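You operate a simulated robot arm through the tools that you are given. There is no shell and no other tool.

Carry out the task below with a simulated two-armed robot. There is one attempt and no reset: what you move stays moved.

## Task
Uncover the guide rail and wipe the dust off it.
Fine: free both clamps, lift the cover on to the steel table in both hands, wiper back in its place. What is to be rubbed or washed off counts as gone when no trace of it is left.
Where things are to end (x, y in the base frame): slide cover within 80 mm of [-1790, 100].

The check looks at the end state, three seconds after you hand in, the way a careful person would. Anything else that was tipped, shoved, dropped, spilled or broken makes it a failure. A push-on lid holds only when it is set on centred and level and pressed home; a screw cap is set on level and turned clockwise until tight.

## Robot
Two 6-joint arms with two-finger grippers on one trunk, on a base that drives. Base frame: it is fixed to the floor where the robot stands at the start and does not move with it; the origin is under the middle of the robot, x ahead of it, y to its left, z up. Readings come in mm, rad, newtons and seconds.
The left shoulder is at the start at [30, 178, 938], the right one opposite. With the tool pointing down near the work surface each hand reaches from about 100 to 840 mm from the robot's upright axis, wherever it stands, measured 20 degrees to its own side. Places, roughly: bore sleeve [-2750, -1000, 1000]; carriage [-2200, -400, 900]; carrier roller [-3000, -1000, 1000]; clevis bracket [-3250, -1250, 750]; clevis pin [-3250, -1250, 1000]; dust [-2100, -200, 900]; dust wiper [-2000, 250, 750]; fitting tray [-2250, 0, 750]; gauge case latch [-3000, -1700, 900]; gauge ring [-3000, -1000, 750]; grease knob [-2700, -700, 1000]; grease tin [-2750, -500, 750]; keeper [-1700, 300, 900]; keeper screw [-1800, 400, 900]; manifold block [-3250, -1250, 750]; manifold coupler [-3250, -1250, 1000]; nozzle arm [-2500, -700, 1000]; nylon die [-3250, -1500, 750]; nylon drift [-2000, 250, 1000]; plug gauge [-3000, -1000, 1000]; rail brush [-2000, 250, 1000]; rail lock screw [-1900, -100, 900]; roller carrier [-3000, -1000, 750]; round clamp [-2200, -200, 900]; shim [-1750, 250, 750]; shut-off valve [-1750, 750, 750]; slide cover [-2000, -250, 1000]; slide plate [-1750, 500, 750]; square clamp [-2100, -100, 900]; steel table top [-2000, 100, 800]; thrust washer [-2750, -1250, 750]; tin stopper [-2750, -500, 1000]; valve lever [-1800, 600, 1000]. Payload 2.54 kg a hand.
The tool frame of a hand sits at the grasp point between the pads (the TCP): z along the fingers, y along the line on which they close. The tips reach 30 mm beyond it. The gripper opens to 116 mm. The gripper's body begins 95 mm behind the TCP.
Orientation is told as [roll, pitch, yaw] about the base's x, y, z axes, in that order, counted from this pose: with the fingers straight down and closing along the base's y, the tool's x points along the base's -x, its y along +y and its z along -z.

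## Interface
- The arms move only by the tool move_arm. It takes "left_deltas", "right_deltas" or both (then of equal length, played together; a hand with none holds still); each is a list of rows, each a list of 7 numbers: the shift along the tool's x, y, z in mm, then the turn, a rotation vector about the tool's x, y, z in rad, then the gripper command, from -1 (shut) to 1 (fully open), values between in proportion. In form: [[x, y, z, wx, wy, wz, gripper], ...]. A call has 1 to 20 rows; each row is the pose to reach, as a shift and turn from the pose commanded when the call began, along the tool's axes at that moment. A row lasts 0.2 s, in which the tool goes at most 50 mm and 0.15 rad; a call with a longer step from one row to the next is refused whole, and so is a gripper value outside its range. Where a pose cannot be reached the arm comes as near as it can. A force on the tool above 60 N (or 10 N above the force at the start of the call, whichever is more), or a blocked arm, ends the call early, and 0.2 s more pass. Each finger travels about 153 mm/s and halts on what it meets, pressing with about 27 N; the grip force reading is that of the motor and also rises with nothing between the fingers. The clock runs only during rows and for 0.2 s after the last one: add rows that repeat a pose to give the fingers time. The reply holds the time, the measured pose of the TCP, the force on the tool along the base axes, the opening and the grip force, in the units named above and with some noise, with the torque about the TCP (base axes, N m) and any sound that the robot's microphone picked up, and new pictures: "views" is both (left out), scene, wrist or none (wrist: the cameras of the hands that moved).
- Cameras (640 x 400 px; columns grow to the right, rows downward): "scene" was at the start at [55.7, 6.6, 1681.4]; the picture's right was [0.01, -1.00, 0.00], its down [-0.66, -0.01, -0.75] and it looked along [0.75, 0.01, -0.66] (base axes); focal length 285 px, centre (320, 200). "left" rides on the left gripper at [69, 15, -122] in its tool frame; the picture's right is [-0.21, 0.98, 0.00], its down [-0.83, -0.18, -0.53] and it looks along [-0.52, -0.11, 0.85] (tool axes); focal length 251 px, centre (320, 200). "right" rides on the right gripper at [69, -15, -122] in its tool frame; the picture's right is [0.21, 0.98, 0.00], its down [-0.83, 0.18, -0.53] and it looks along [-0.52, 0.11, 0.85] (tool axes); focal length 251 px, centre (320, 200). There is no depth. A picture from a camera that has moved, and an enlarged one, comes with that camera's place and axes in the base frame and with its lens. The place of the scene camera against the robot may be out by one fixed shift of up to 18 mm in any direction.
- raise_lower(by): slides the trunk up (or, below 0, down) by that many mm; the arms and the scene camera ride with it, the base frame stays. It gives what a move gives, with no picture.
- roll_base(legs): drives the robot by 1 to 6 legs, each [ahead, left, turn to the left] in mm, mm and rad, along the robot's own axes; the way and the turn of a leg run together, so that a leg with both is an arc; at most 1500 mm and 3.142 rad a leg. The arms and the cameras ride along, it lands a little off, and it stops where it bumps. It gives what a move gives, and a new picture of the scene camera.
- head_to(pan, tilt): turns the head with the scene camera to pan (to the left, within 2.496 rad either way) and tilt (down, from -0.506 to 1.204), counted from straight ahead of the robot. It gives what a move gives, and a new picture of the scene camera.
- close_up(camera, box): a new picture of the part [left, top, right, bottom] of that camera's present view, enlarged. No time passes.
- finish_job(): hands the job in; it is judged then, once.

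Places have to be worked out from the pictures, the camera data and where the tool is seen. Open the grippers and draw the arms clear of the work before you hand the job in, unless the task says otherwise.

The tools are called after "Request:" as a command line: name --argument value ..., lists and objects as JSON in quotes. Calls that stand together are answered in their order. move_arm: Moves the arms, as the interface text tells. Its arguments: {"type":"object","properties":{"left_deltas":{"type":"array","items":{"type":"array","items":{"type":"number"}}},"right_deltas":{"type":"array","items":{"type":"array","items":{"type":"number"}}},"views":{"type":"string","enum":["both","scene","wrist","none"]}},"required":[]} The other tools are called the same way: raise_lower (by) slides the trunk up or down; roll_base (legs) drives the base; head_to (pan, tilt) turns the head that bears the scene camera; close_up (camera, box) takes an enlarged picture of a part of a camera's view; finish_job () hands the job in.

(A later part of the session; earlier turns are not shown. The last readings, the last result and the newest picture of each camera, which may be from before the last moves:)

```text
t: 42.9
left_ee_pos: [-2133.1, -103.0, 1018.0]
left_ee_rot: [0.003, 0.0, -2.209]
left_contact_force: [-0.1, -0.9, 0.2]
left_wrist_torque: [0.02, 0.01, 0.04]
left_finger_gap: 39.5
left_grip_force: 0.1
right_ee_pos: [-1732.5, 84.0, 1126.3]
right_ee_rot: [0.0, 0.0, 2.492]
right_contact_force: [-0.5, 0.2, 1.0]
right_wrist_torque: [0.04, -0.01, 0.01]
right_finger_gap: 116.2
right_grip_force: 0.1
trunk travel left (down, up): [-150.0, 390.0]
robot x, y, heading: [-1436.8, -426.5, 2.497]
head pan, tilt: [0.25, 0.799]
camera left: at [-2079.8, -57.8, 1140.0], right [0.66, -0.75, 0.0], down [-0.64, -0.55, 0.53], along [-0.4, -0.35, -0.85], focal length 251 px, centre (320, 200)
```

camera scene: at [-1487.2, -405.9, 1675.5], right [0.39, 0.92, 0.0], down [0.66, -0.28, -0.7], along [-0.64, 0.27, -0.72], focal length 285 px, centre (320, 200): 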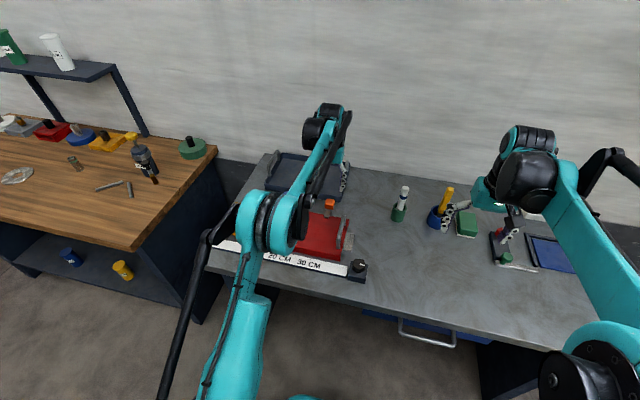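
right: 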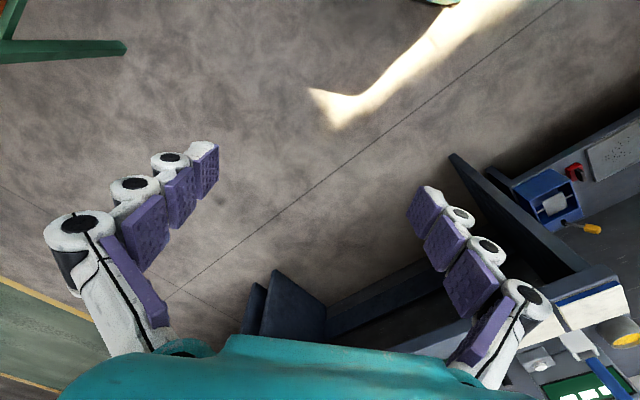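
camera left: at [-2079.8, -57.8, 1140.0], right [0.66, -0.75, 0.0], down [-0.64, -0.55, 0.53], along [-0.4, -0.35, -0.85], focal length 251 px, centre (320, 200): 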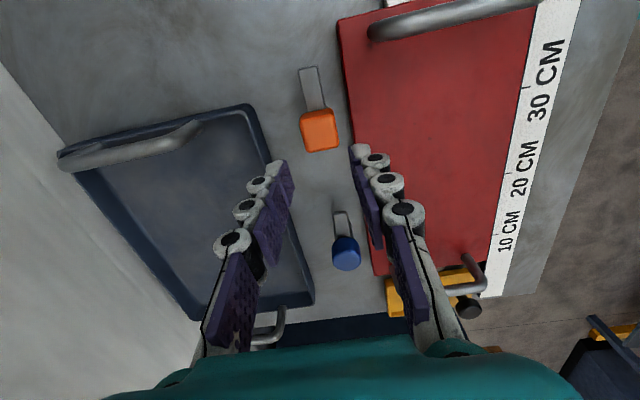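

Both tongues are clear of the cover. I judge the cover's centre at about (-2090, -235) with handle bars about 138 mm to each side; I bring both hands above the two handles for a look.

Request:
move_arm --left_deltas '[[-19.9, 10.2, -3.8, 0, 0, 0.1436, -0.1], [-39.7, 20.4, -7.6, 0, 0, 0.287, 0.1], [-59.6, 30.5, -11.4, 0, 0, 0.431, 0.2], [-79.5, 40.7, -15.2, 0, 0, 0.574, 0.2], [-99.3, 50.9, -19, 0, 0, 0.718, 0.2], [-119.2, 61.1, -23, 0, 0, 0.862, 0.2], [-139, 71.3, -27, 0, 0, 1.005, 0.2], [-158.9, 81.5, -30, 0, 0, 1.149, 0.2], [-178.8, 91.6, -34, 0, 0, 1.292, 0.2], [-198.6, 101.8, -38, 0, 0, 1.436, 0.2], [-218.5, 112, -42, 0, 0, 1.58, 0.2]]' --right_deltas '[[-8.3, 30.2, 6, 0, 0, 0, 0.2], [-16.7, 60.4, 12, 0, 0, 0, 0.2], [-25, 90.6, 18, 0, 0, 0, 0.2], [-33.3, 120.9, 24, 0, 0, 0, 0.2], [-41.7, 151, 30, 0, 0, 0, 0.2], [-50, 181.3, 36, 0, 0, 0, 0.2], [-58.4, 211.5, 42, 0, 0, 0, 0.2], [-66.7, 241.7, 48, 0, 0, 0, 0.2], [-75, 272, 54, 0, 0, 0, 0.2], [-83.4, 302, 60, 0, 0, 0, 0.2], [-91.7, 332.4, 66, 0, 0, 0, 0.2]]'

```text
t: 45.3
left_ee_pos: [-2177.0, -344.4, 1059.6]
left_ee_rot: [-0.003, 0.001, 2.491]
left_contact_force: [-0.3, -0.3, -0.1]
left_wrist_torque: [0.04, 0.0, 0.01]
left_finger_gap: 69.4
left_grip_force: 0.1
right_ee_pos: [-2006.4, -127.6, 1061.1]
right_ee_rot: [-0.001, 0.0, 2.492]
right_contact_force: [-0.5, 0.6, -0.1]
right_wrist_torque: [0.03, -0.02, -0.01]
right_finger_gap: 69.5
right_grip_force: 0.0
trunk travel left (down, up): [-150.0, 390.0]
robot x, y, heading: [-1439.9, -425.6, 2.494]
head pan, tilt: [0.25, 0.799]
camera scene: at [-1488.7, -407.5, 1675.4], right [0.39, 0.92, 0.0], down [0.66, -0.28, -0.7], along [-0.64, 0.27, -0.72], focal length 285 px, centre (320, 200)
camera right: at [-1942.2, -157.4, 1181.9], right [-0.42, -0.91, 0.0], down [-0.77, 0.35, 0.53], along [-0.48, 0.22, -0.85], focal length 251 px, centre (320, 200)
camera left: at [-2130.9, -399.8, 1181.3], right [-0.76, -0.65, 0.0], down [-0.55, 0.64, 0.53], along [-0.34, 0.41, -0.85], focal length 251 px, centre (320, 200)
```

scene: 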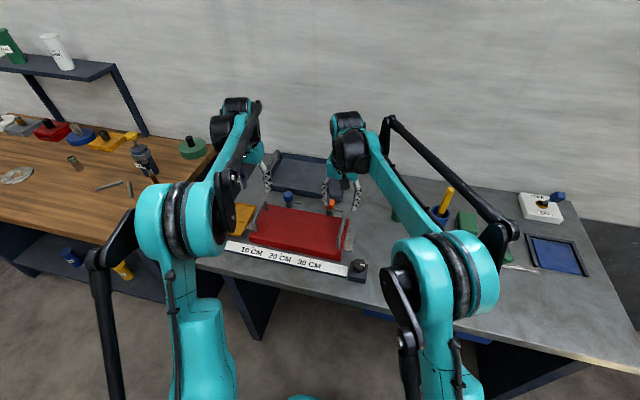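
right: 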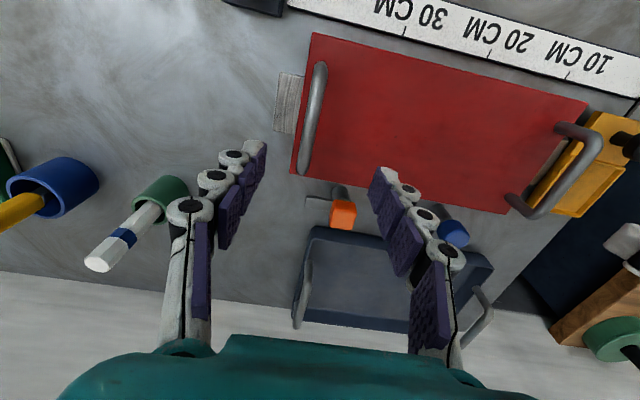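
left: 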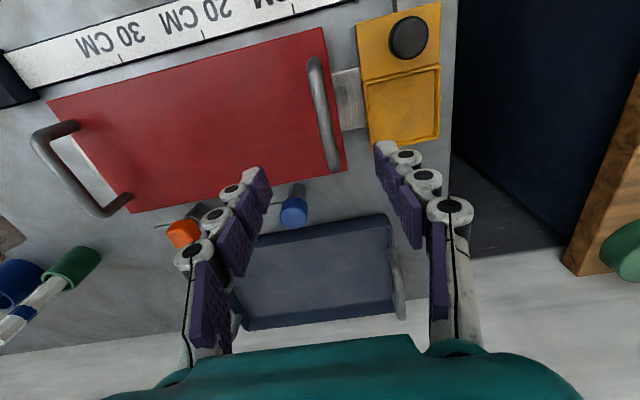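

Both handles are in view of the wrist cameras. I enlarge them for exact positions.

Request:
close_up --camera "left" --box '[240, 40, 400, 190]'

Request:
close_up --camera "right" --box '[240, 40, 400, 190]'

```text
2.67 times, centred on (320, 115) of left
camera zoom: at [-2130.9, -399.8, 1181.3], right [-0.76, -0.65, 0.0], down [-0.55, 0.64, 0.53], along [-0.34, 0.41, -0.85], focal length 670 px, centre (320, 427)
```

zoom: 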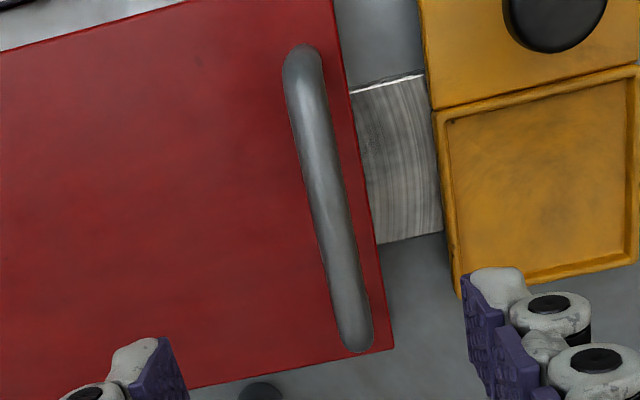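

```text
2.67 times, centred on (320, 115) of right
camera zoom: at [-1942.2, -157.4, 1181.9], right [-0.42, -0.91, 0.0], down [-0.77, 0.35, 0.53], along [-0.48, 0.22, -0.85], focal length 670 px, centre (320, 427)
```

zoom: 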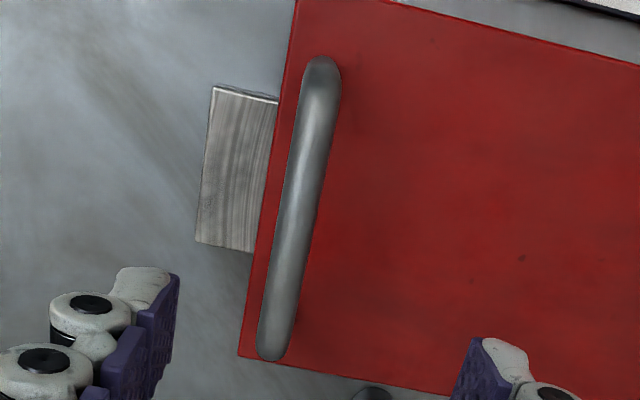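

I place the bar centres at about (-2173, -354) and (-1996, -124), z ≈ 924. I correct both hands, narrow the fingers, go down to z ≈ 932 first and check.

Request:
move_arm --left_deltas '[[4, 2, 30, 0, 0, 0, -0.1], [9, 5, 65, 0, 0, 0, -0.1], [9, 5, 95, 0, 0, 0, -0.1], [9, 5, 95, 0, 0, 0, -0.1]]' --right_deltas '[[3, -4, 30, 0, 0, 0, -0.1], [5.8, -9, 65, 0, 0, 0, -0.1], [5.8, -9, 95, 0, 0, 0, -0.1], [5.8, -9, 95, 0, 0, 0, -0.1]]' --views "wrist"

```text
t: 46.3
left_ee_pos: [-2170.6, -354.1, 965.2]
left_ee_rot: [0.0, -0.001, 2.492]
left_contact_force: [0.0, 0.6, 0.6]
left_wrist_torque: [0.0, 0.07, 0.03]
left_finger_gap: 52.2
left_grip_force: 0.0
right_ee_pos: [-1995.4, -119.7, 965.3]
right_ee_rot: [0.001, 0.0, 2.49]
right_contact_force: [0.7, -0.4, 0.0]
right_wrist_torque: [-0.04, 0.02, 0.01]
right_finger_gap: 52.2
right_grip_force: 0.0
trunk travel left (down, up): [-150.0, 390.0]
robot x, y, heading: [-1437.0, -427.5, 2.49]
head pan, tilt: [0.25, 0.799]
camera right: at [-1930.5, -150.6, 1086.6], right [-0.42, -0.91, 0.0], down [-0.77, 0.35, 0.53], along [-0.49, 0.22, -0.85], focal length 251 px, centre (320, 200)
camera left: at [-2124.1, -409.3, 1086.7], right [-0.76, -0.65, 0.0], down [-0.55, 0.64, 0.53], along [-0.35, 0.41, -0.85], focal length 251 px, centre (320, 200)
```

right: 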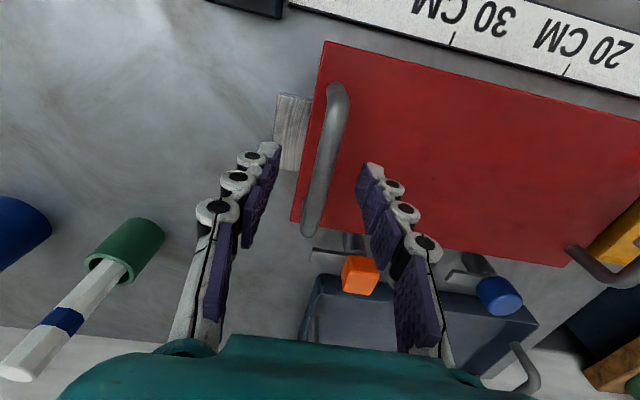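
left: 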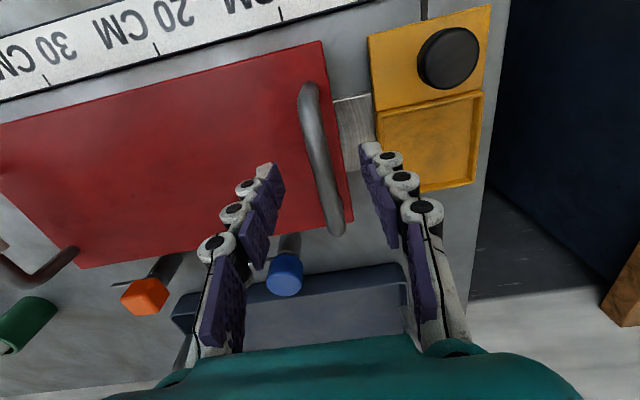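

The bars lie centred between the fingers in both views. I go down 36 mm more and close both grippers.

Request:
move_arm --left_deltas '[[0, 0, 18, 0, 0, 0, -0.1], [0, 0, 36, 0, 0, 0, -0.1], [0, 0, 36, 0, 0, 0, -0.5], [0, 0, 36, 0, 0, 0, -1], [0, 0, 36, 0, 0, 0, -1], [0, 0, 36, 0, 0, 0, -1]]' --right_deltas '[[0, 0, 18, 0, 0, 0, -0.1], [0, 0, 36, 0, 0, 0, -0.1], [0, 0, 36, 0, 0, 0, -0.5], [0, 0, 36, 0, 0, 0, -1], [0, 0, 36, 0, 0, 0, -1], [0, 0, 36, 0, 0, 0, -1]]' --views "wrist"

```text
t: 47.7
left_ee_pos: [-2171.3, -352.0, 929.1]
left_ee_rot: [0.0, 0.001, 2.493]
left_contact_force: [2.7, 3.6, -0.4]
left_wrist_torque: [0.02, 0.04, 0.1]
left_finger_gap: 12.1
left_grip_force: 27.3
right_ee_pos: [-1995.7, -121.1, 928.9]
right_ee_rot: [0.0, 0.0, 2.495]
right_contact_force: [-1.5, -4.7, 0.5]
right_wrist_torque: [0.11, 0.11, 0.06]
right_finger_gap: 12.3
right_grip_force: 26.6
trunk travel left (down, up): [-150.0, 390.0]
robot x, y, heading: [-1437.4, -425.6, 2.494]
head pan, tilt: [0.25, 0.799]
camera right: at [-1930.5, -151.2, 1049.5], right [-0.42, -0.91, 0.0], down [-0.77, 0.35, 0.53], along [-0.48, 0.22, -0.85], focal length 251 px, centre (320, 200)
camera left: at [-2124.7, -407.9, 1050.8], right [-0.76, -0.65, 0.0], down [-0.55, 0.64, 0.53], along [-0.35, 0.41, -0.85], focal length 251 px, centre (320, 200)
```

right: 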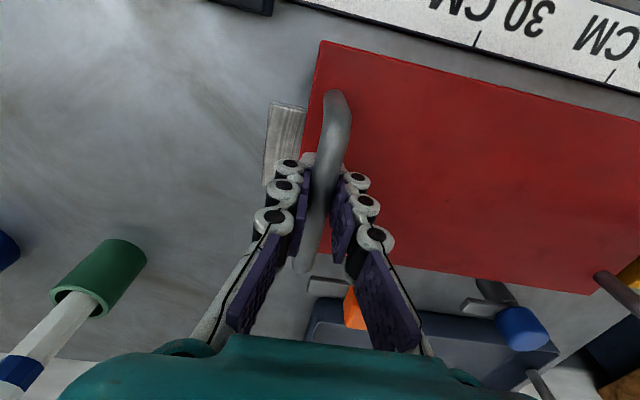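
left: 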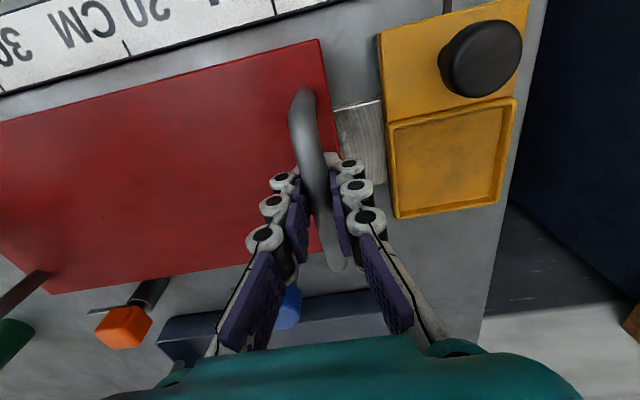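

Both handles are held (12 mm gaps). I lift both hands together slowly, 20 mm first, and read the load.

Request:
move_arm --left_deltas '[[0, 0, -5, 0, 0, 0, -1], [0, 0, -10, 0, 0, 0, -1], [0, 0, -20, 0, 0, 0, -1]]' --right_deltas '[[0, 0, -5, 0, 0, 0, -1], [0, 0, -10, 0, 0, 0, -1], [0, 0, -20, 0, 0, 0, -1]]' --views "both"

```text
t: 48.5
left_ee_pos: [-2170.9, -354.3, 950.5]
left_ee_rot: [-0.001, 0.001, 2.493]
left_contact_force: [4.1, 1.8, 2.2]
left_wrist_torque: [0.2, 0.13, 0.0]
left_finger_gap: 12.6
left_grip_force: 26.7
right_ee_pos: [-1994.3, -122.8, 948.0]
right_ee_rot: [0.0, 0.0, 2.491]
right_contact_force: [-0.7, -3.1, 1.7]
right_wrist_torque: [0.19, 0.35, -0.05]
right_finger_gap: 13.2
right_grip_force: 26.5
trunk travel left (down, up): [-150.0, 390.0]
robot x, y, heading: [-1438.2, -426.5, 2.492]
head pan, tilt: [0.25, 0.799]
camera scene: at [-1486.6, -406.6, 1675.6], right [0.39, 0.92, 0.0], down [0.66, -0.28, -0.7], along [-0.64, 0.27, -0.72], focal length 285 px, centre (320, 200)
camera right: at [-1930.3, -151.5, 1069.5], right [-0.42, -0.91, 0.0], down [-0.77, 0.35, 0.53], along [-0.49, 0.22, -0.85], focal length 251 px, centre (320, 200)
camera left: at [-2124.6, -407.8, 1071.6], right [-0.76, -0.65, 0.0], down [-0.55, 0.64, 0.53], along [-0.35, 0.41, -0.85], focal length 251 px, centre (320, 200)
```

scene: 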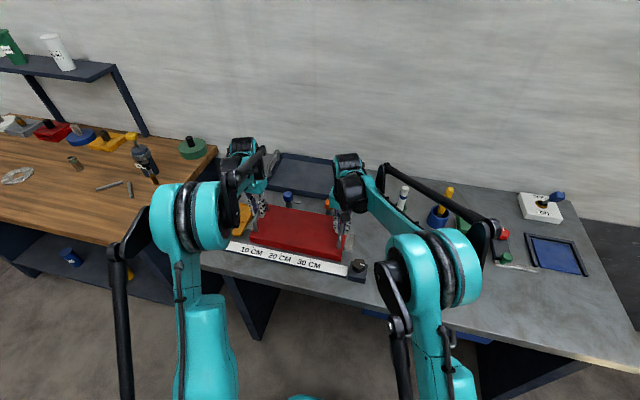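
right: 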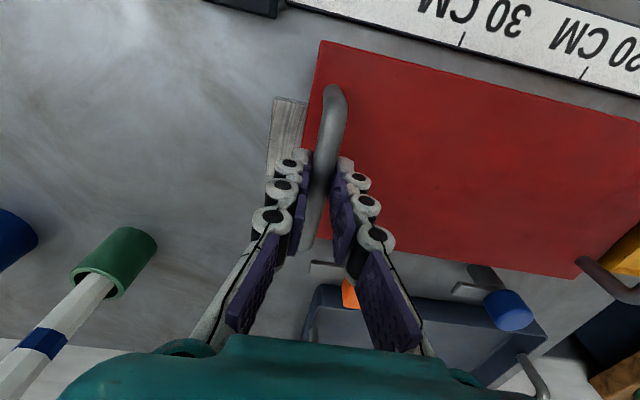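
left: 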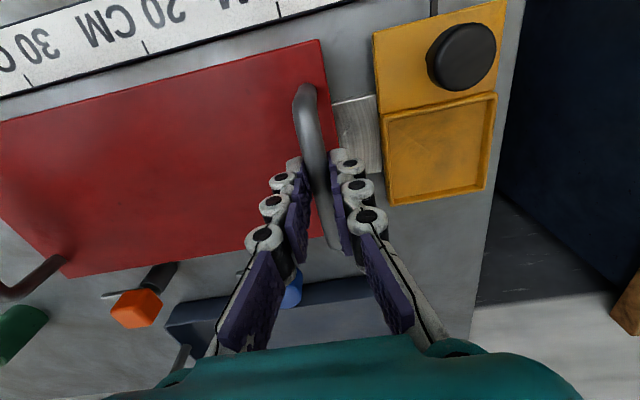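

The load reads almost nothing and the handles look farther from the cameras, so the fingers may have slid up the bars. I zoom in to see.

Request:
close_up --camera "left" --box '[230, 60, 430, 260]'

Request:
close_up --camera "right" --box '[220, 60, 420, 260]'

Request:
close_up --camera "scene" --box '[220, 170, 380, 290]'

```text
2.00 times, centred on (330, 160) of left
camera zoom: at [-2124.6, -407.8, 1071.6], right [-0.76, -0.65, 0.0], down [-0.55, 0.64, 0.53], along [-0.35, 0.41, -0.85], focal length 503 px, centre (300, 280)
```

zoom: 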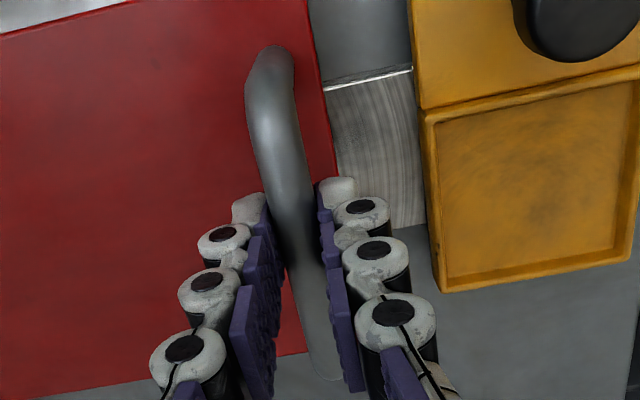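

```text
2.00 times, centred on (320, 160) of right
camera zoom: at [-1930.3, -151.5, 1069.5], right [-0.42, -0.91, 0.0], down [-0.77, 0.35, 0.53], along [-0.49, 0.22, -0.85], focal length 503 px, centre (320, 280)
```

zoom: 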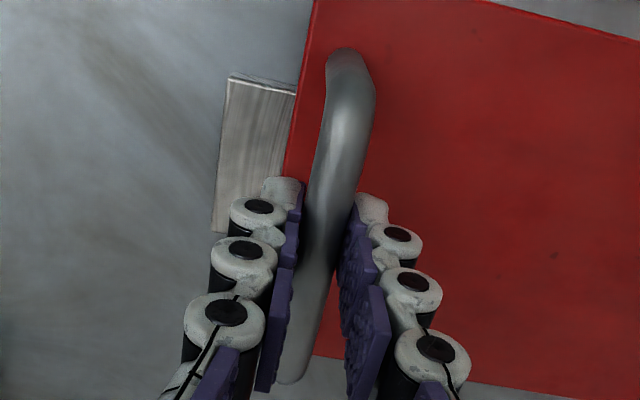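

```text
3.33 times, centred on (300, 230) of scene
camera zoom: at [-1486.6, -406.6, 1675.6], right [0.39, 0.92, 0.0], down [0.66, -0.28, -0.7], along [-0.64, 0.27, -0.72], focal length 951 px, centre (387, 100)
```

zoom: 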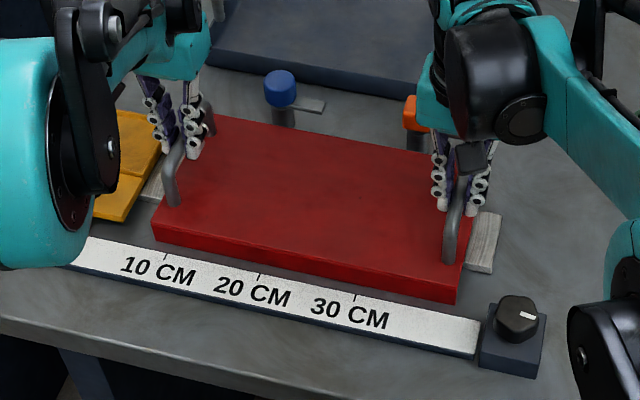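

The cover did not rise; the fingers slid up the bars. I open slightly, go 30 mm lower so the bars sit deeper in the pads, grip again and read the forces.

Request:
move_arm --left_deltas '[[0, 0, 0, 0, 0, 0, -0.5], [0, 0, 15, 0, 0, 0, -0.5], [0, 0, 30, 0, 0, 0, -0.5], [0, 0, 30, 0, 0, 0, -1], [0, 0, 30, 0, 0, 0, -1], [0, 0, 30, 0, 0, 0, -1]]' --right_deltas '[[0, 0, 0, 0, 0, 0, -0.5], [0, 0, 15, 0, 0, 0, -0.5], [0, 0, 29, 0, 0, 0, -0.5], [0, 0, 29, 0, 0, 0, -1], [0, 0, 29, 0, 0, 0, -1], [0, 0, 29, 0, 0, 0, -1]]' --views "wrist"

```text
t: 49.9
left_ee_pos: [-2172.0, -354.0, 918.4]
left_ee_rot: [-0.002, 0.001, 2.491]
left_contact_force: [-1.7, 1.2, 1.7]
left_wrist_torque: [-0.07, -0.05, 0.03]
left_finger_gap: 11.6
left_grip_force: 27.5
right_ee_pos: [-1996.2, -122.7, 917.7]
right_ee_rot: [0.0, 0.001, 2.493]
right_contact_force: [0.3, -1.2, -0.4]
right_wrist_torque: [0.07, 0.07, 0.01]
right_finger_gap: 11.3
right_grip_force: 27.2
trunk travel left (down, up): [-150.0, 390.0]
robot x, y, heading: [-1438.9, -425.3, 2.495]
head pan, tilt: [0.25, 0.799]
camera right: at [-1931.4, -151.8, 1039.9], right [-0.42, -0.91, 0.0], down [-0.77, 0.35, 0.53], along [-0.48, 0.22, -0.85], focal length 251 px, centre (320, 200)
camera left: at [-2125.6, -408.0, 1040.8], right [-0.76, -0.65, 0.0], down [-0.55, 0.64, 0.53], along [-0.35, 0.41, -0.85], focal length 251 px, centre (320, 200)
```

right: 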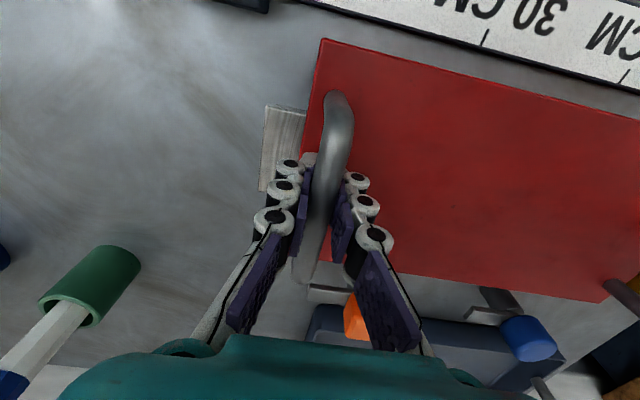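
left: 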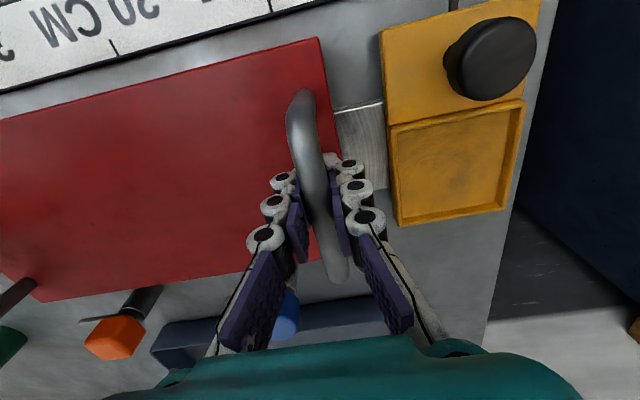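

Both bars are gripped deeper now (11.5 mm). I lift only 6 mm in small steps and read the forces.

Request:
move_arm --left_deltas '[[0, 0, -2, 0, 0, 0, -1], [0, 0, -4, 0, 0, 0, -1], [0, 0, -6, 0, 0, 0, -1]]' --right_deltas '[[0, 0, -2, 0, 0, 0, -1], [0, 0, -4, 0, 0, 0, -1], [0, 0, -6, 0, 0, 0, -1]]' --views "wrist"

```text
t: 50.7
left_ee_pos: [-2171.8, -354.3, 925.2]
left_ee_rot: [-0.001, 0.001, 2.491]
left_contact_force: [0.3, 2.2, -3.6]
left_wrist_torque: [0.01, 0.04, 0.08]
left_finger_gap: 11.6
left_grip_force: 26.2
right_ee_pos: [-1995.1, -121.5, 924.6]
right_ee_rot: [-0.001, 0.001, 2.496]
right_contact_force: [-0.7, -2.2, -4.1]
right_wrist_torque: [-0.06, -0.11, 0.09]
right_finger_gap: 11.5
right_grip_force: 26.6
trunk travel left (down, up): [-150.0, 390.0]
robot x, y, heading: [-1440.1, -424.3, 2.492]
head pan, tilt: [0.25, 0.799]
camera right: at [-1931.6, -151.3, 1046.2], right [-0.42, -0.91, 0.0], down [-0.77, 0.35, 0.53], along [-0.48, 0.22, -0.85], focal length 251 px, centre (320, 200)
camera left: at [-2125.3, -408.0, 1046.6], right [-0.76, -0.65, 0.0], down [-0.55, 0.64, 0.53], along [-0.35, 0.41, -0.85], focal length 251 px, centre (320, 200)
```

right: 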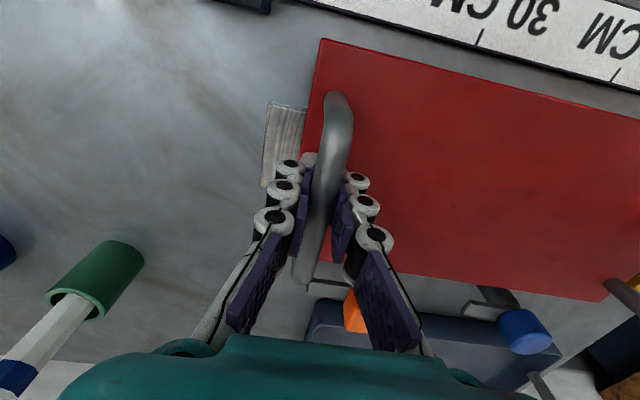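
left: 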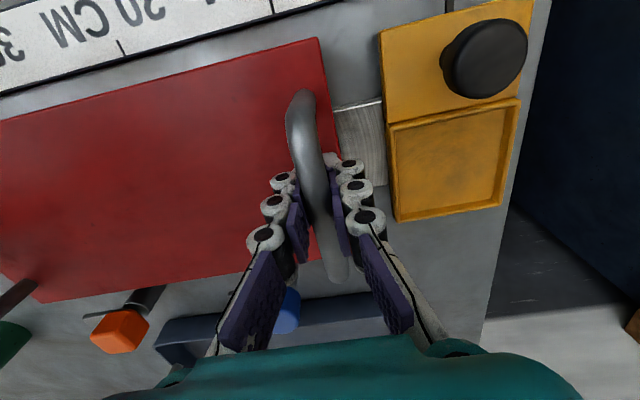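

The forces now show about 4 N load on each hand and the cover moves with the hands. I continue to lift gently, 3 mm per row.

Request:
move_arm --left_deltas '[[0, 0, -3, 0, 0, 0, -1], [0, 0, -6, 0, 0, 0, -1], [0, 0, -9, 0, 0, 0, -1], [0, 0, -12, 0, 0, 0, -1], [0, 0, -15, 0, 0, 0, -1], [0, 0, -18, 0, 0, 0, -1]]' --right_deltas '[[0, 0, -3, 0, 0, 0, -1], [0, 0, -6, 0, 0, 0, -1], [0, 0, -9, 0, 0, 0, -1], [0, 0, -12, 0, 0, 0, -1], [0, 0, -15, 0, 0, 0, -1], [0, 0, -18, 0, 0, 0, -1]]' --views "both"

```text
t: 52.1
left_ee_pos: [-2171.6, -352.2, 943.7]
left_ee_rot: [0.0, -0.001, 2.493]
left_contact_force: [4.7, 6.2, -4.5]
left_wrist_torque: [-0.18, 0.02, 0.04]
left_finger_gap: 12.0
left_grip_force: 27.3
right_ee_pos: [-1995.9, -122.0, 942.7]
right_ee_rot: [0.0, 0.0, 2.494]
right_contact_force: [-4.3, -5.8, -2.6]
right_wrist_torque: [0.13, 0.01, 0.02]
right_finger_gap: 11.6
right_grip_force: 27.1
trunk travel left (down, up): [-150.0, 390.0]
robot x, y, heading: [-1438.1, -424.5, 2.491]
head pan, tilt: [0.25, 0.799]
camera scene: at [-1488.3, -406.2, 1675.4], right [0.39, 0.92, 0.0], down [0.66, -0.28, -0.7], along [-0.64, 0.27, -0.72], focal length 285 px, centre (320, 200)
camera right: at [-1931.5, -151.3, 1064.3], right [-0.42, -0.91, 0.0], down [-0.77, 0.35, 0.53], along [-0.48, 0.22, -0.85], focal length 251 px, centre (320, 200)
camera left: at [-2125.7, -407.9, 1065.7], right [-0.76, -0.65, 0.0], down [-0.55, 0.64, 0.53], along [-0.35, 0.41, -0.85], focal length 251 px, centre (320, 200)
```

scene: 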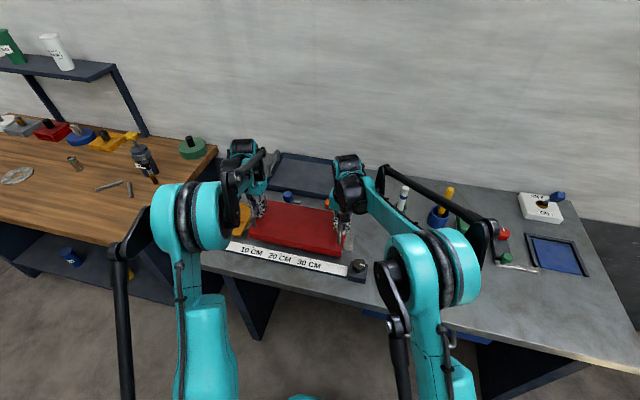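
right: 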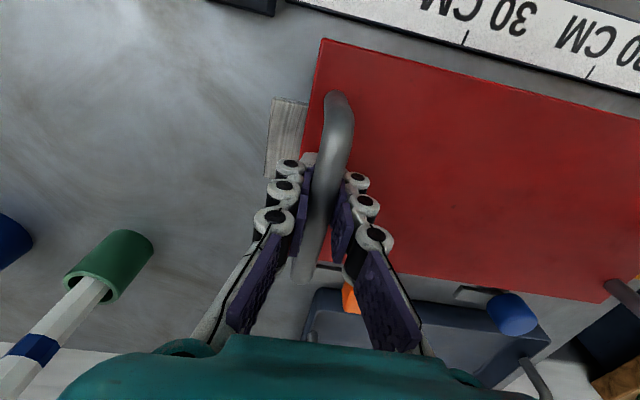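
left: 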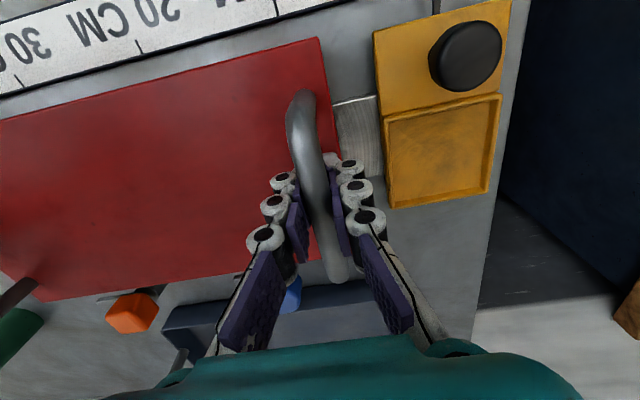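

The cover is hanging in both hands and moving with them. I lift another 90 mm gently.

Request:
move_arm --left_deltas '[[0, 0, -4, 0, 0, 0, -1], [0, 0, -9, 0, 0, 0, -1], [0, 0, -14, 0, 0, 0, -1], [0, 0, -20, 0, 0, 0, -1], [0, 0, -26, 0, 0, 0, -1], [0, 0, -32, 0, 0, 0, -1], [0, 0, -38, 0, 0, 0, -1], [0, 0, -44, 0, 0, 0, -1], [0, 0, -50, 0, 0, 0, -1], [0, 0, -56, 0, 0, 0, -1], [0, 0, -62, 0, 0, 0, -1], [0, 0, -68, 0, 0, 0, -1], [0, 0, -74, 0, 0, 0, -1], [0, 0, -80, 0, 0, 0, -1], [0, 0, -86, 0, 0, 0, -1], [0, 0, -90, 0, 0, 0, -1]]' --right_deltas '[[0, 0, -4, 0, 0, 0, -1], [0, 0, -9, 0, 0, 0, -1], [0, 0, -14, 0, 0, 0, -1], [0, 0, -20, 0, 0, 0, -1], [0, 0, -26, 0, 0, 0, -1], [0, 0, -32, 0, 0, 0, -1], [0, 0, -38, 0, 0, 0, -1], [0, 0, -44, 0, 0, 0, -1], [0, 0, -50, 0, 0, 0, -1], [0, 0, -56, 0, 0, 0, -1], [0, 0, -62, 0, 0, 0, -1], [0, 0, -68, 0, 0, 0, -1], [0, 0, -74, 0, 0, 0, -1], [0, 0, -80, 0, 0, 0, -1], [0, 0, -86, 0, 0, 0, -1], [0, 0, -90, 0, 0, 0, -1]]' --views "both"

```text
t: 55.5
left_ee_pos: [-2172.4, -352.2, 1031.6]
left_ee_rot: [-0.001, 0.0, 2.493]
left_contact_force: [8.2, 10.3, -3.8]
left_wrist_torque: [-0.15, 0.04, -0.01]
left_finger_gap: 11.7
left_grip_force: 26.7
right_ee_pos: [-1996.5, -121.7, 1032.9]
right_ee_rot: [0.0, 0.001, 2.495]
right_contact_force: [-8.7, -9.8, -4.1]
right_wrist_torque: [0.15, -0.12, -0.11]
right_finger_gap: 11.9
right_grip_force: 27.4
trunk travel left (down, up): [-150.0, 390.0]
robot x, y, heading: [-1437.8, -425.5, 2.49]
head pan, tilt: [0.25, 0.799]
camera scene: at [-1488.4, -406.2, 1675.4], right [0.39, 0.92, 0.0], down [0.66, -0.28, -0.7], along [-0.64, 0.27, -0.72], focal length 285 px, centre (320, 200)
camera right: at [-1931.6, -151.3, 1153.8], right [-0.42, -0.91, 0.0], down [-0.77, 0.35, 0.53], along [-0.48, 0.22, -0.85], focal length 251 px, centre (320, 200)
camera left: at [-2126.6, -407.6, 1154.2], right [-0.76, -0.65, 0.0], down [-0.55, 0.64, 0.53], along [-0.35, 0.41, -0.85], focal length 251 px, centre (320, 200)
```

scene: 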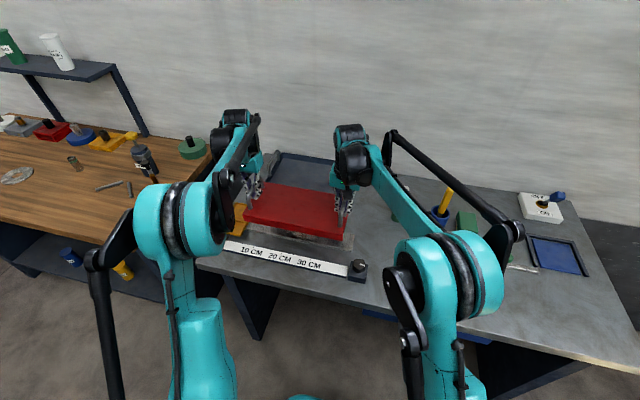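
right: 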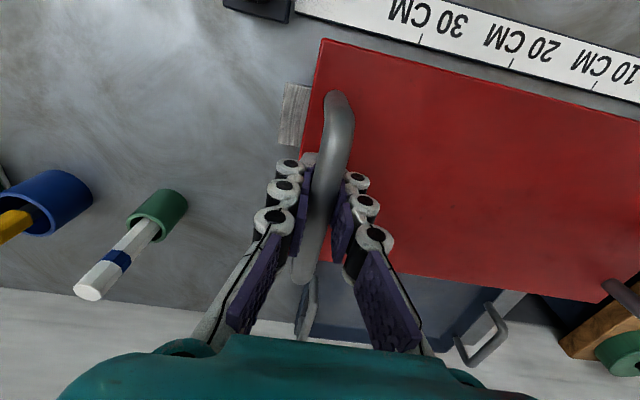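
left: 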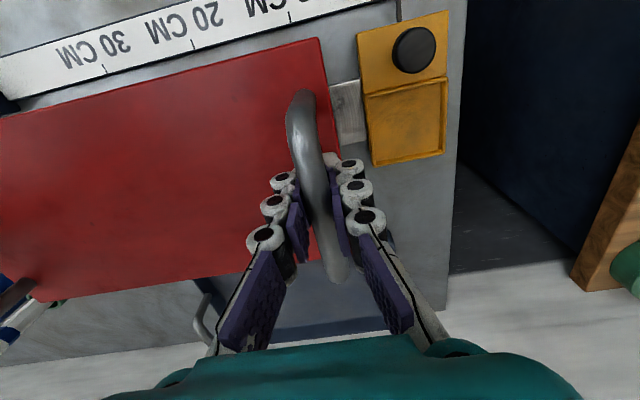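

The cover hangs level at about 110 mm above its seat, with a 13 N pull between the hands, so I bring them 1 mm closer each. I now carry it to the right, in steps, toward a spot about 20 mm beyond (-1790, 100), to stay clear of the lock-screw box.

Request:
move_arm --left_deltas '[[0, -6, 0, 0, 0, 0, -1], [1, -16, 0, 0, 0, 0, -1], [2, -31, 0, 0, 0, 0, -1], [3, -51, 0, 0, 0, 0, -1], [5, -71, 0, 0, 0, 0, -1], [6, -91, 0, 0, 0, 0, -1], [8, -111, 0, 0, 0, 0, -1], [9, -131, 0, 0, 0, 0, -1], [11, -151, 0, 0, 0, 0, -1], [12, -171, 0, 0, 0, 0, -1], [13, -191, 0, 0, 0, 0, -1], [15, -211, 0, 0, 0, 0, -1], [16, -226, 0, 0, 0, 0, -1], [16, -236, 0, 0, 0, 0, -1]]' --right_deltas '[[0, -4, 0, 0, 0, 0, -1], [1, -14, 0, 0, 0, 0, -1], [2, -29, 0, 0, 0, 0, -1], [3, -49, 0, 0, 0, 0, -1], [5, -69, 0, 0, 0, 0, -1], [6, -89, 0, 0, 0, 0, -1], [8, -109, 0, 0, 0, 0, -1], [9, -129, 0, 0, 0, 0, -1], [11, -149, 0, 0, 0, 0, -1], [12, -169, 0, 0, 0, 0, -1], [13, -189, 0, 0, 0, 0, -1], [15, -209, 0, 0, 0, 0, -1], [16, -224, 0, 0, 0, 0, -1], [16, -234, 0, 0, 0, 0, -1]]' --views "both"

```text
t: 58.5
left_ee_pos: [-2016.7, -174.3, 1033.4]
left_ee_rot: [0.001, 0.001, 2.494]
left_contact_force: [-1.9, -1.6, -3.8]
left_wrist_torque: [0.03, 0.02, 0.08]
left_finger_gap: 11.9
left_grip_force: 27.2
right_ee_pos: [-1842.0, 56.7, 1033.2]
right_ee_rot: [-0.001, 0.001, 2.492]
right_contact_force: [1.9, 2.0, -3.2]
right_wrist_torque: [-0.06, -0.07, 0.06]
right_finger_gap: 11.6
right_grip_force: 26.8
trunk travel left (down, up): [-150.0, 390.0]
robot x, y, heading: [-1440.1, -427.2, 2.492]
head pan, tilt: [0.25, 0.799]
camera scene: at [-1487.9, -405.3, 1675.4], right [0.39, 0.92, 0.0], down [0.66, -0.28, -0.7], along [-0.64, 0.27, -0.72], focal length 285 px, centre (320, 200)
camera right: at [-1777.5, 26.9, 1154.9], right [-0.42, -0.91, 0.0], down [-0.77, 0.35, 0.53], along [-0.48, 0.22, -0.85], focal length 251 px, centre (320, 200)
camera left: at [-1971.0, -229.7, 1154.9], right [-0.76, -0.65, 0.0], down [-0.55, 0.64, 0.53], along [-0.35, 0.41, -0.85], focal length 251 px, centre (320, 200)
```

scene: 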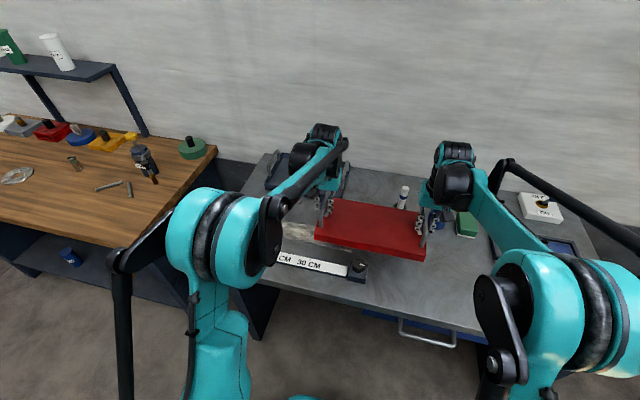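
right: 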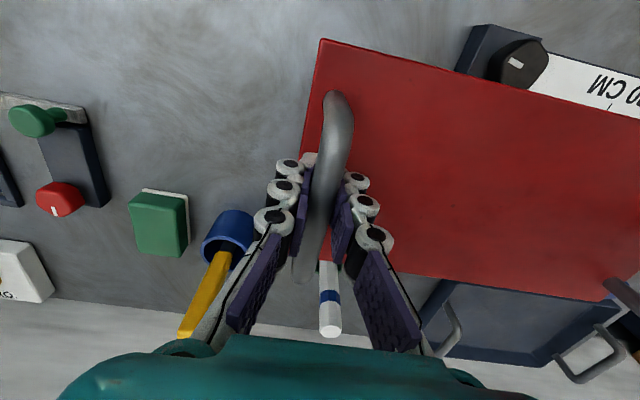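
left: 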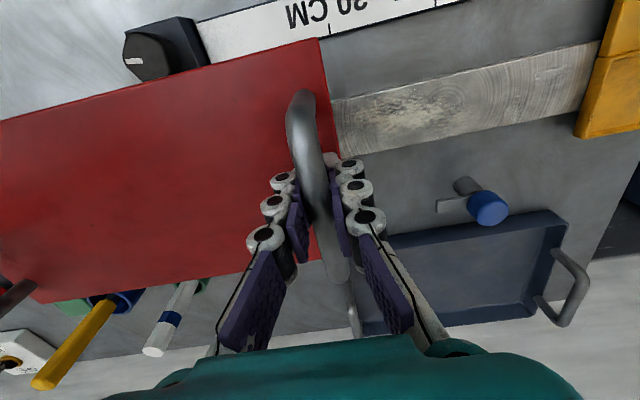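

The cover is travelling level and the rail with its dusty patch is visible behind. I carry it the remaining ~220 mm to the right.

Request:
move_arm --left_deltas '[[0, -5, 0, 0, 0, 0, -1], [1, -15, 0, 0, 0, 0, -1], [2, -30, 0, 0, 0, 0, -1], [3, -50, 0, 0, 0, 0, -1], [5, -70, 0, 0, 0, 0, -1], [6, -90, 0, 0, 0, 0, -1], [8, -110, 0, 0, 0, 0, -1], [9, -130, 0, 0, 0, 0, -1], [11, -150, 0, 0, 0, 0, -1], [12, -170, 0, 0, 0, 0, -1], [14, -190, 0, 0, 0, 0, -1], [16, -205, 0, 0, 0, 0, -1], [16.6, -215, 0, 0, 0, 0, -1], [16.6, -220, 0, 0, 0, 0, -1]]' --right_deltas '[[0, -5, 0, 0, 0, 0, -1], [1, -15, 0, 0, 0, 0, -1], [2, -30, 0, 0, 0, 0, -1], [3, -50, 0, 0, 0, 0, -1], [5, -70, 0, 0, 0, 0, -1], [6, -90, 0, 0, 0, 0, -1], [8, -110, 0, 0, 0, 0, -1], [9, -130, 0, 0, 0, 0, -1], [11, -150, 0, 0, 0, 0, -1], [12, -170, 0, 0, 0, 0, -1], [14, -190, 0, 0, 0, 0, -1], [16, -205, 0, 0, 0, 0, -1], [16.6, -215, 0, 0, 0, 0, -1], [16.6, -220, 0, 0, 0, 0, -1]]' --views "both"

Request:
head_to --pan -0.1 --tilt 0.9

```text
t: 61.5
left_ee_pos: [-1870.8, -8.0, 1033.7]
left_ee_rot: [0.002, 0.0, 2.495]
left_contact_force: [-13.5, -18.4, -4.1]
left_wrist_torque: [0.17, -0.23, -0.04]
left_finger_gap: 11.9
left_grip_force: 27.1
right_ee_pos: [-1695.5, 221.7, 1033.4]
right_ee_rot: [0.001, 0.003, 2.494]
right_contact_force: [14.2, 19.2, -3.1]
right_wrist_torque: [-0.27, 0.22, 0.0]
right_finger_gap: 11.9
right_grip_force: 27.4
trunk travel left (down, up): [-150.0, 390.0]
robot x, y, heading: [-1438.0, -424.9, 2.494]
head pan, tilt: [0.25, 0.799]
camera scene: at [-1487.7, -405.3, 1675.4], right [0.39, 0.92, 0.0], down [0.66, -0.28, -0.7], along [-0.64, 0.27, -0.72], focal length 285 px, centre (320, 200)
camera right: at [-1630.5, 192.2, 1154.5], right [-0.42, -0.91, 0.0], down [-0.77, 0.35, 0.53], along [-0.48, 0.22, -0.85], focal length 251 px, centre (320, 200)
camera left: at [-1824.3, -63.1, 1155.9], right [-0.76, -0.65, 0.0], down [-0.55, 0.64, 0.53], along [-0.35, 0.41, -0.85], focal length 251 px, centre (320, 200)
```

scene: 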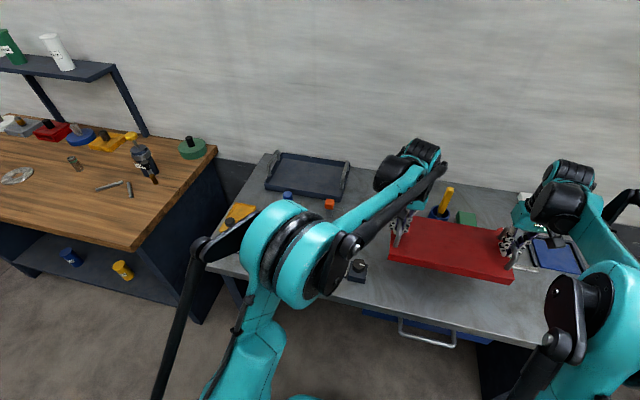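
right: 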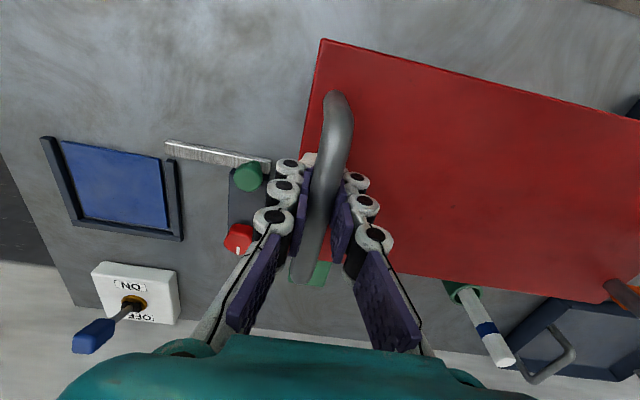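
left: 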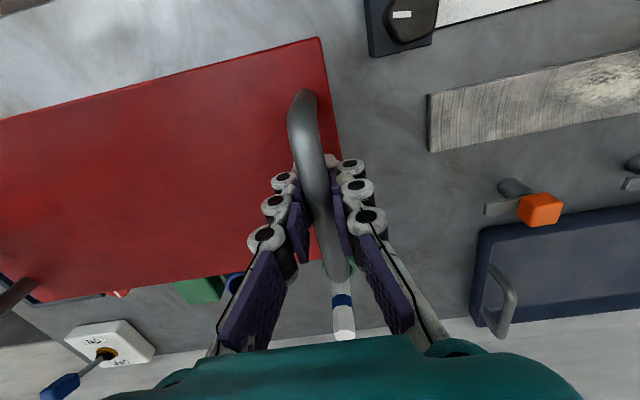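

```text
t: 62.3
left_ee_pos: [-1870.3, -7.4, 1033.7]
left_ee_rot: [0.0, 0.001, 2.493]
left_contact_force: [-11.7, -15.3, -3.7]
left_wrist_torque: [0.22, -0.08, 0.0]
left_finger_gap: 11.6
left_grip_force: 26.9
right_ee_pos: [-1695.5, 221.0, 1032.3]
right_ee_rot: [-0.001, 0.0, 2.495]
right_contact_force: [11.7, 15.0, -2.6]
right_wrist_torque: [-0.24, 0.0, 0.01]
right_finger_gap: 11.6
right_grip_force: 26.8
trunk travel left (down, up): [-150.0, 390.0]
robot x, y, heading: [-1439.3, -428.3, 2.495]
head pan, tilt: [-0.099, 0.901]
camera scene: at [-1468.9, -385.5, 1667.5], right [0.68, 0.73, 0.0], down [0.58, -0.53, -0.62], along [-0.46, 0.42, -0.78], focal length 285 px, centre (320, 200)
```

scene: 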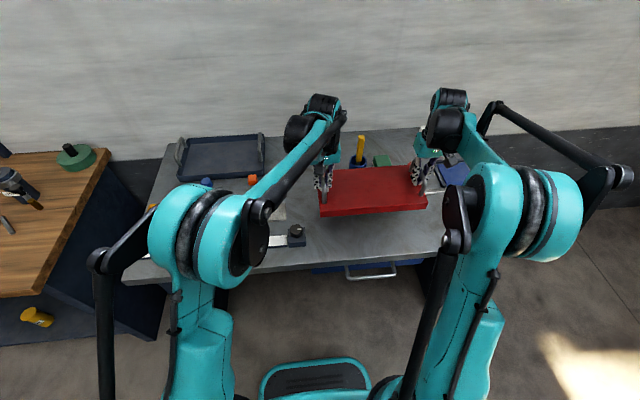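

The cover is at (-1783, 107), about 10 mm from the target. I ease the 19 N squeeze between the hands and lower it 130 mm first.

Request:
move_arm --left_deltas '[[0, 0.6, 4, 0, 0, 0, -1], [0, 1.2, 12, 0, 0, 0, -1], [0, 1.2, 24, 0, 0, 0, -1], [0, 1.2, 38, 0, 0, 0, -1], [0, 1.2, 52, 0, 0, 0, -1], [0, 1.2, 66, 0, 0, 0, -1], [0, 1.2, 80, 0, 0, 0, -1], [0, 1.2, 94, 0, 0, 0, -1], [0, 1.2, 108, 0, 0, 0, -1], [0, 1.2, 120, 0, 0, 0, -1], [0, 1.2, 128, 0, 0, 0, -1], [0, 1.2, 132, 0, 0, 0, -1]]' --right_deltas '[[0, -0.6, 4, 0, 0, 0, -1], [0, -1.2, 12, 0, 0, 0, -1], [0, -1.2, 24, 0, 0, 0, -1], [0, -1.2, 38, 0, 0, 0, -1], [0, -1.2, 52, 0, 0, 0, -1], [0, -1.2, 66, 0, 0, 0, -1], [0, -1.2, 80, 0, 0, 0, -1], [0, -1.2, 94, 0, 0, 0, -1], [0, -1.2, 108, 0, 0, 0, -1], [0, -1.2, 120, 0, 0, 0, -1], [0, -1.2, 128, 0, 0, 0, -1], [0, -1.2, 132, 0, 0, 0, -1]]' --views "both"

Request:
close_up --camera "scene" --box '[280, 120, 480, 260]'

```text
t: 64.8
left_ee_pos: [-1866.4, -10.8, 912.1]
left_ee_rot: [-0.005, -0.007, 2.493]
left_contact_force: [0.2, 0.1, 33.4]
left_wrist_torque: [-0.05, -0.74, 0.23]
left_finger_gap: 10.5
left_grip_force: 26.9
right_ee_pos: [-1694.0, 219.3, 911.8]
right_ee_rot: [-0.001, -0.006, 2.494]
right_contact_force: [2.0, -0.3, 39.7]
right_wrist_torque: [-0.82, -0.26, 0.2]
right_finger_gap: 10.5
right_grip_force: 26.6
trunk travel left (down, up): [-150.0, 390.0]
robot x, y, heading: [-1439.6, -424.8, 2.49]
head pan, tilt: [-0.099, 0.901]
stopped in row 12 (left hand): the force on the tool passed its limit at 68 N (the readings are from after the stop); the commanded pose is now the measured one
camera scene: at [-1464.1, -392.8, 1668.2], right [0.68, 0.73, 0.0], down [0.57, -0.53, -0.62], along [-0.46, 0.43, -0.78], focal length 285 px, centre (320, 200)
camera right: at [-1629.2, 189.0, 1032.3], right [-0.42, -0.91, 0.0], down [-0.77, 0.35, 0.54], along [-0.49, 0.23, -0.84], focal length 251 px, centre (320, 200)
camera left: at [-1821.2, -68.2, 1032.5], right [-0.76, -0.65, 0.0], down [-0.55, 0.64, 0.54], along [-0.35, 0.41, -0.84], focal length 251 px, centre (320, 200)
```

scene: 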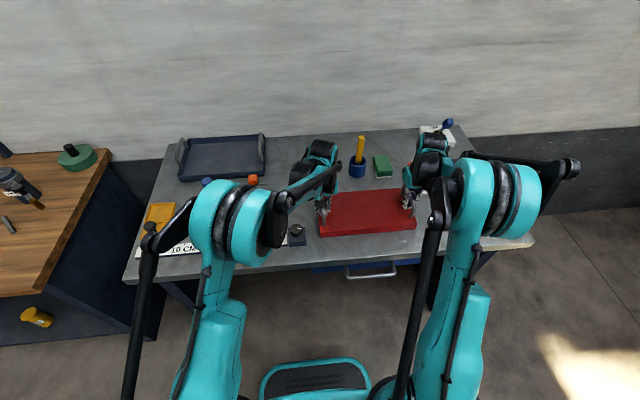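
right: 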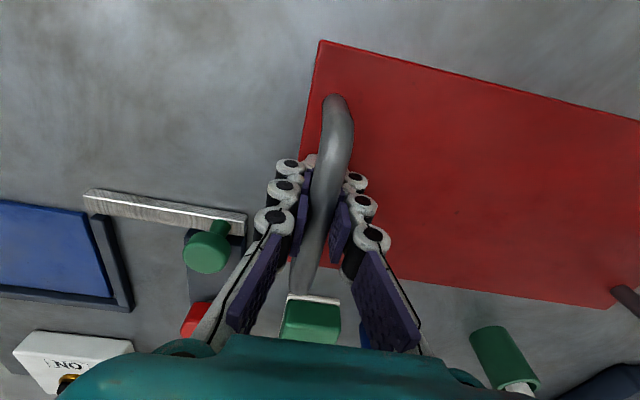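
left: 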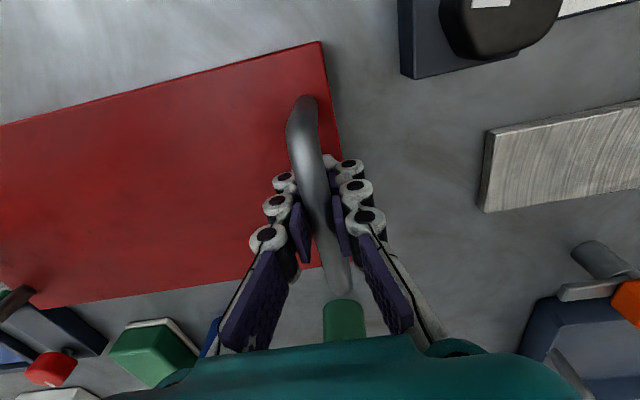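

```text
2.86 times, centred on (380, 190) of scene
camera zoom: at [-1464.1, -392.8, 1668.2], right [0.68, 0.73, 0.0], down [0.57, -0.53, -0.62], along [-0.46, 0.43, -0.78], focal length 815 px, centre (149, 229)
```

zoom: 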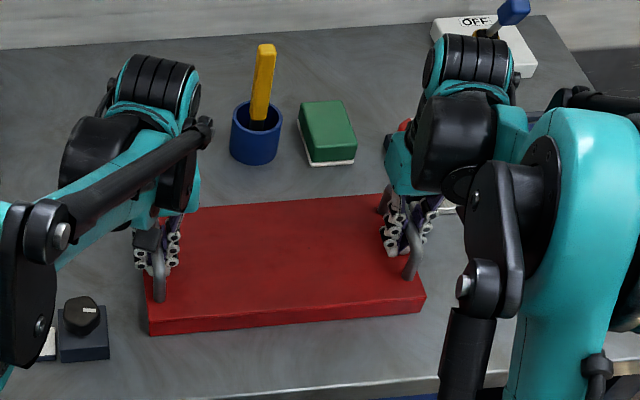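

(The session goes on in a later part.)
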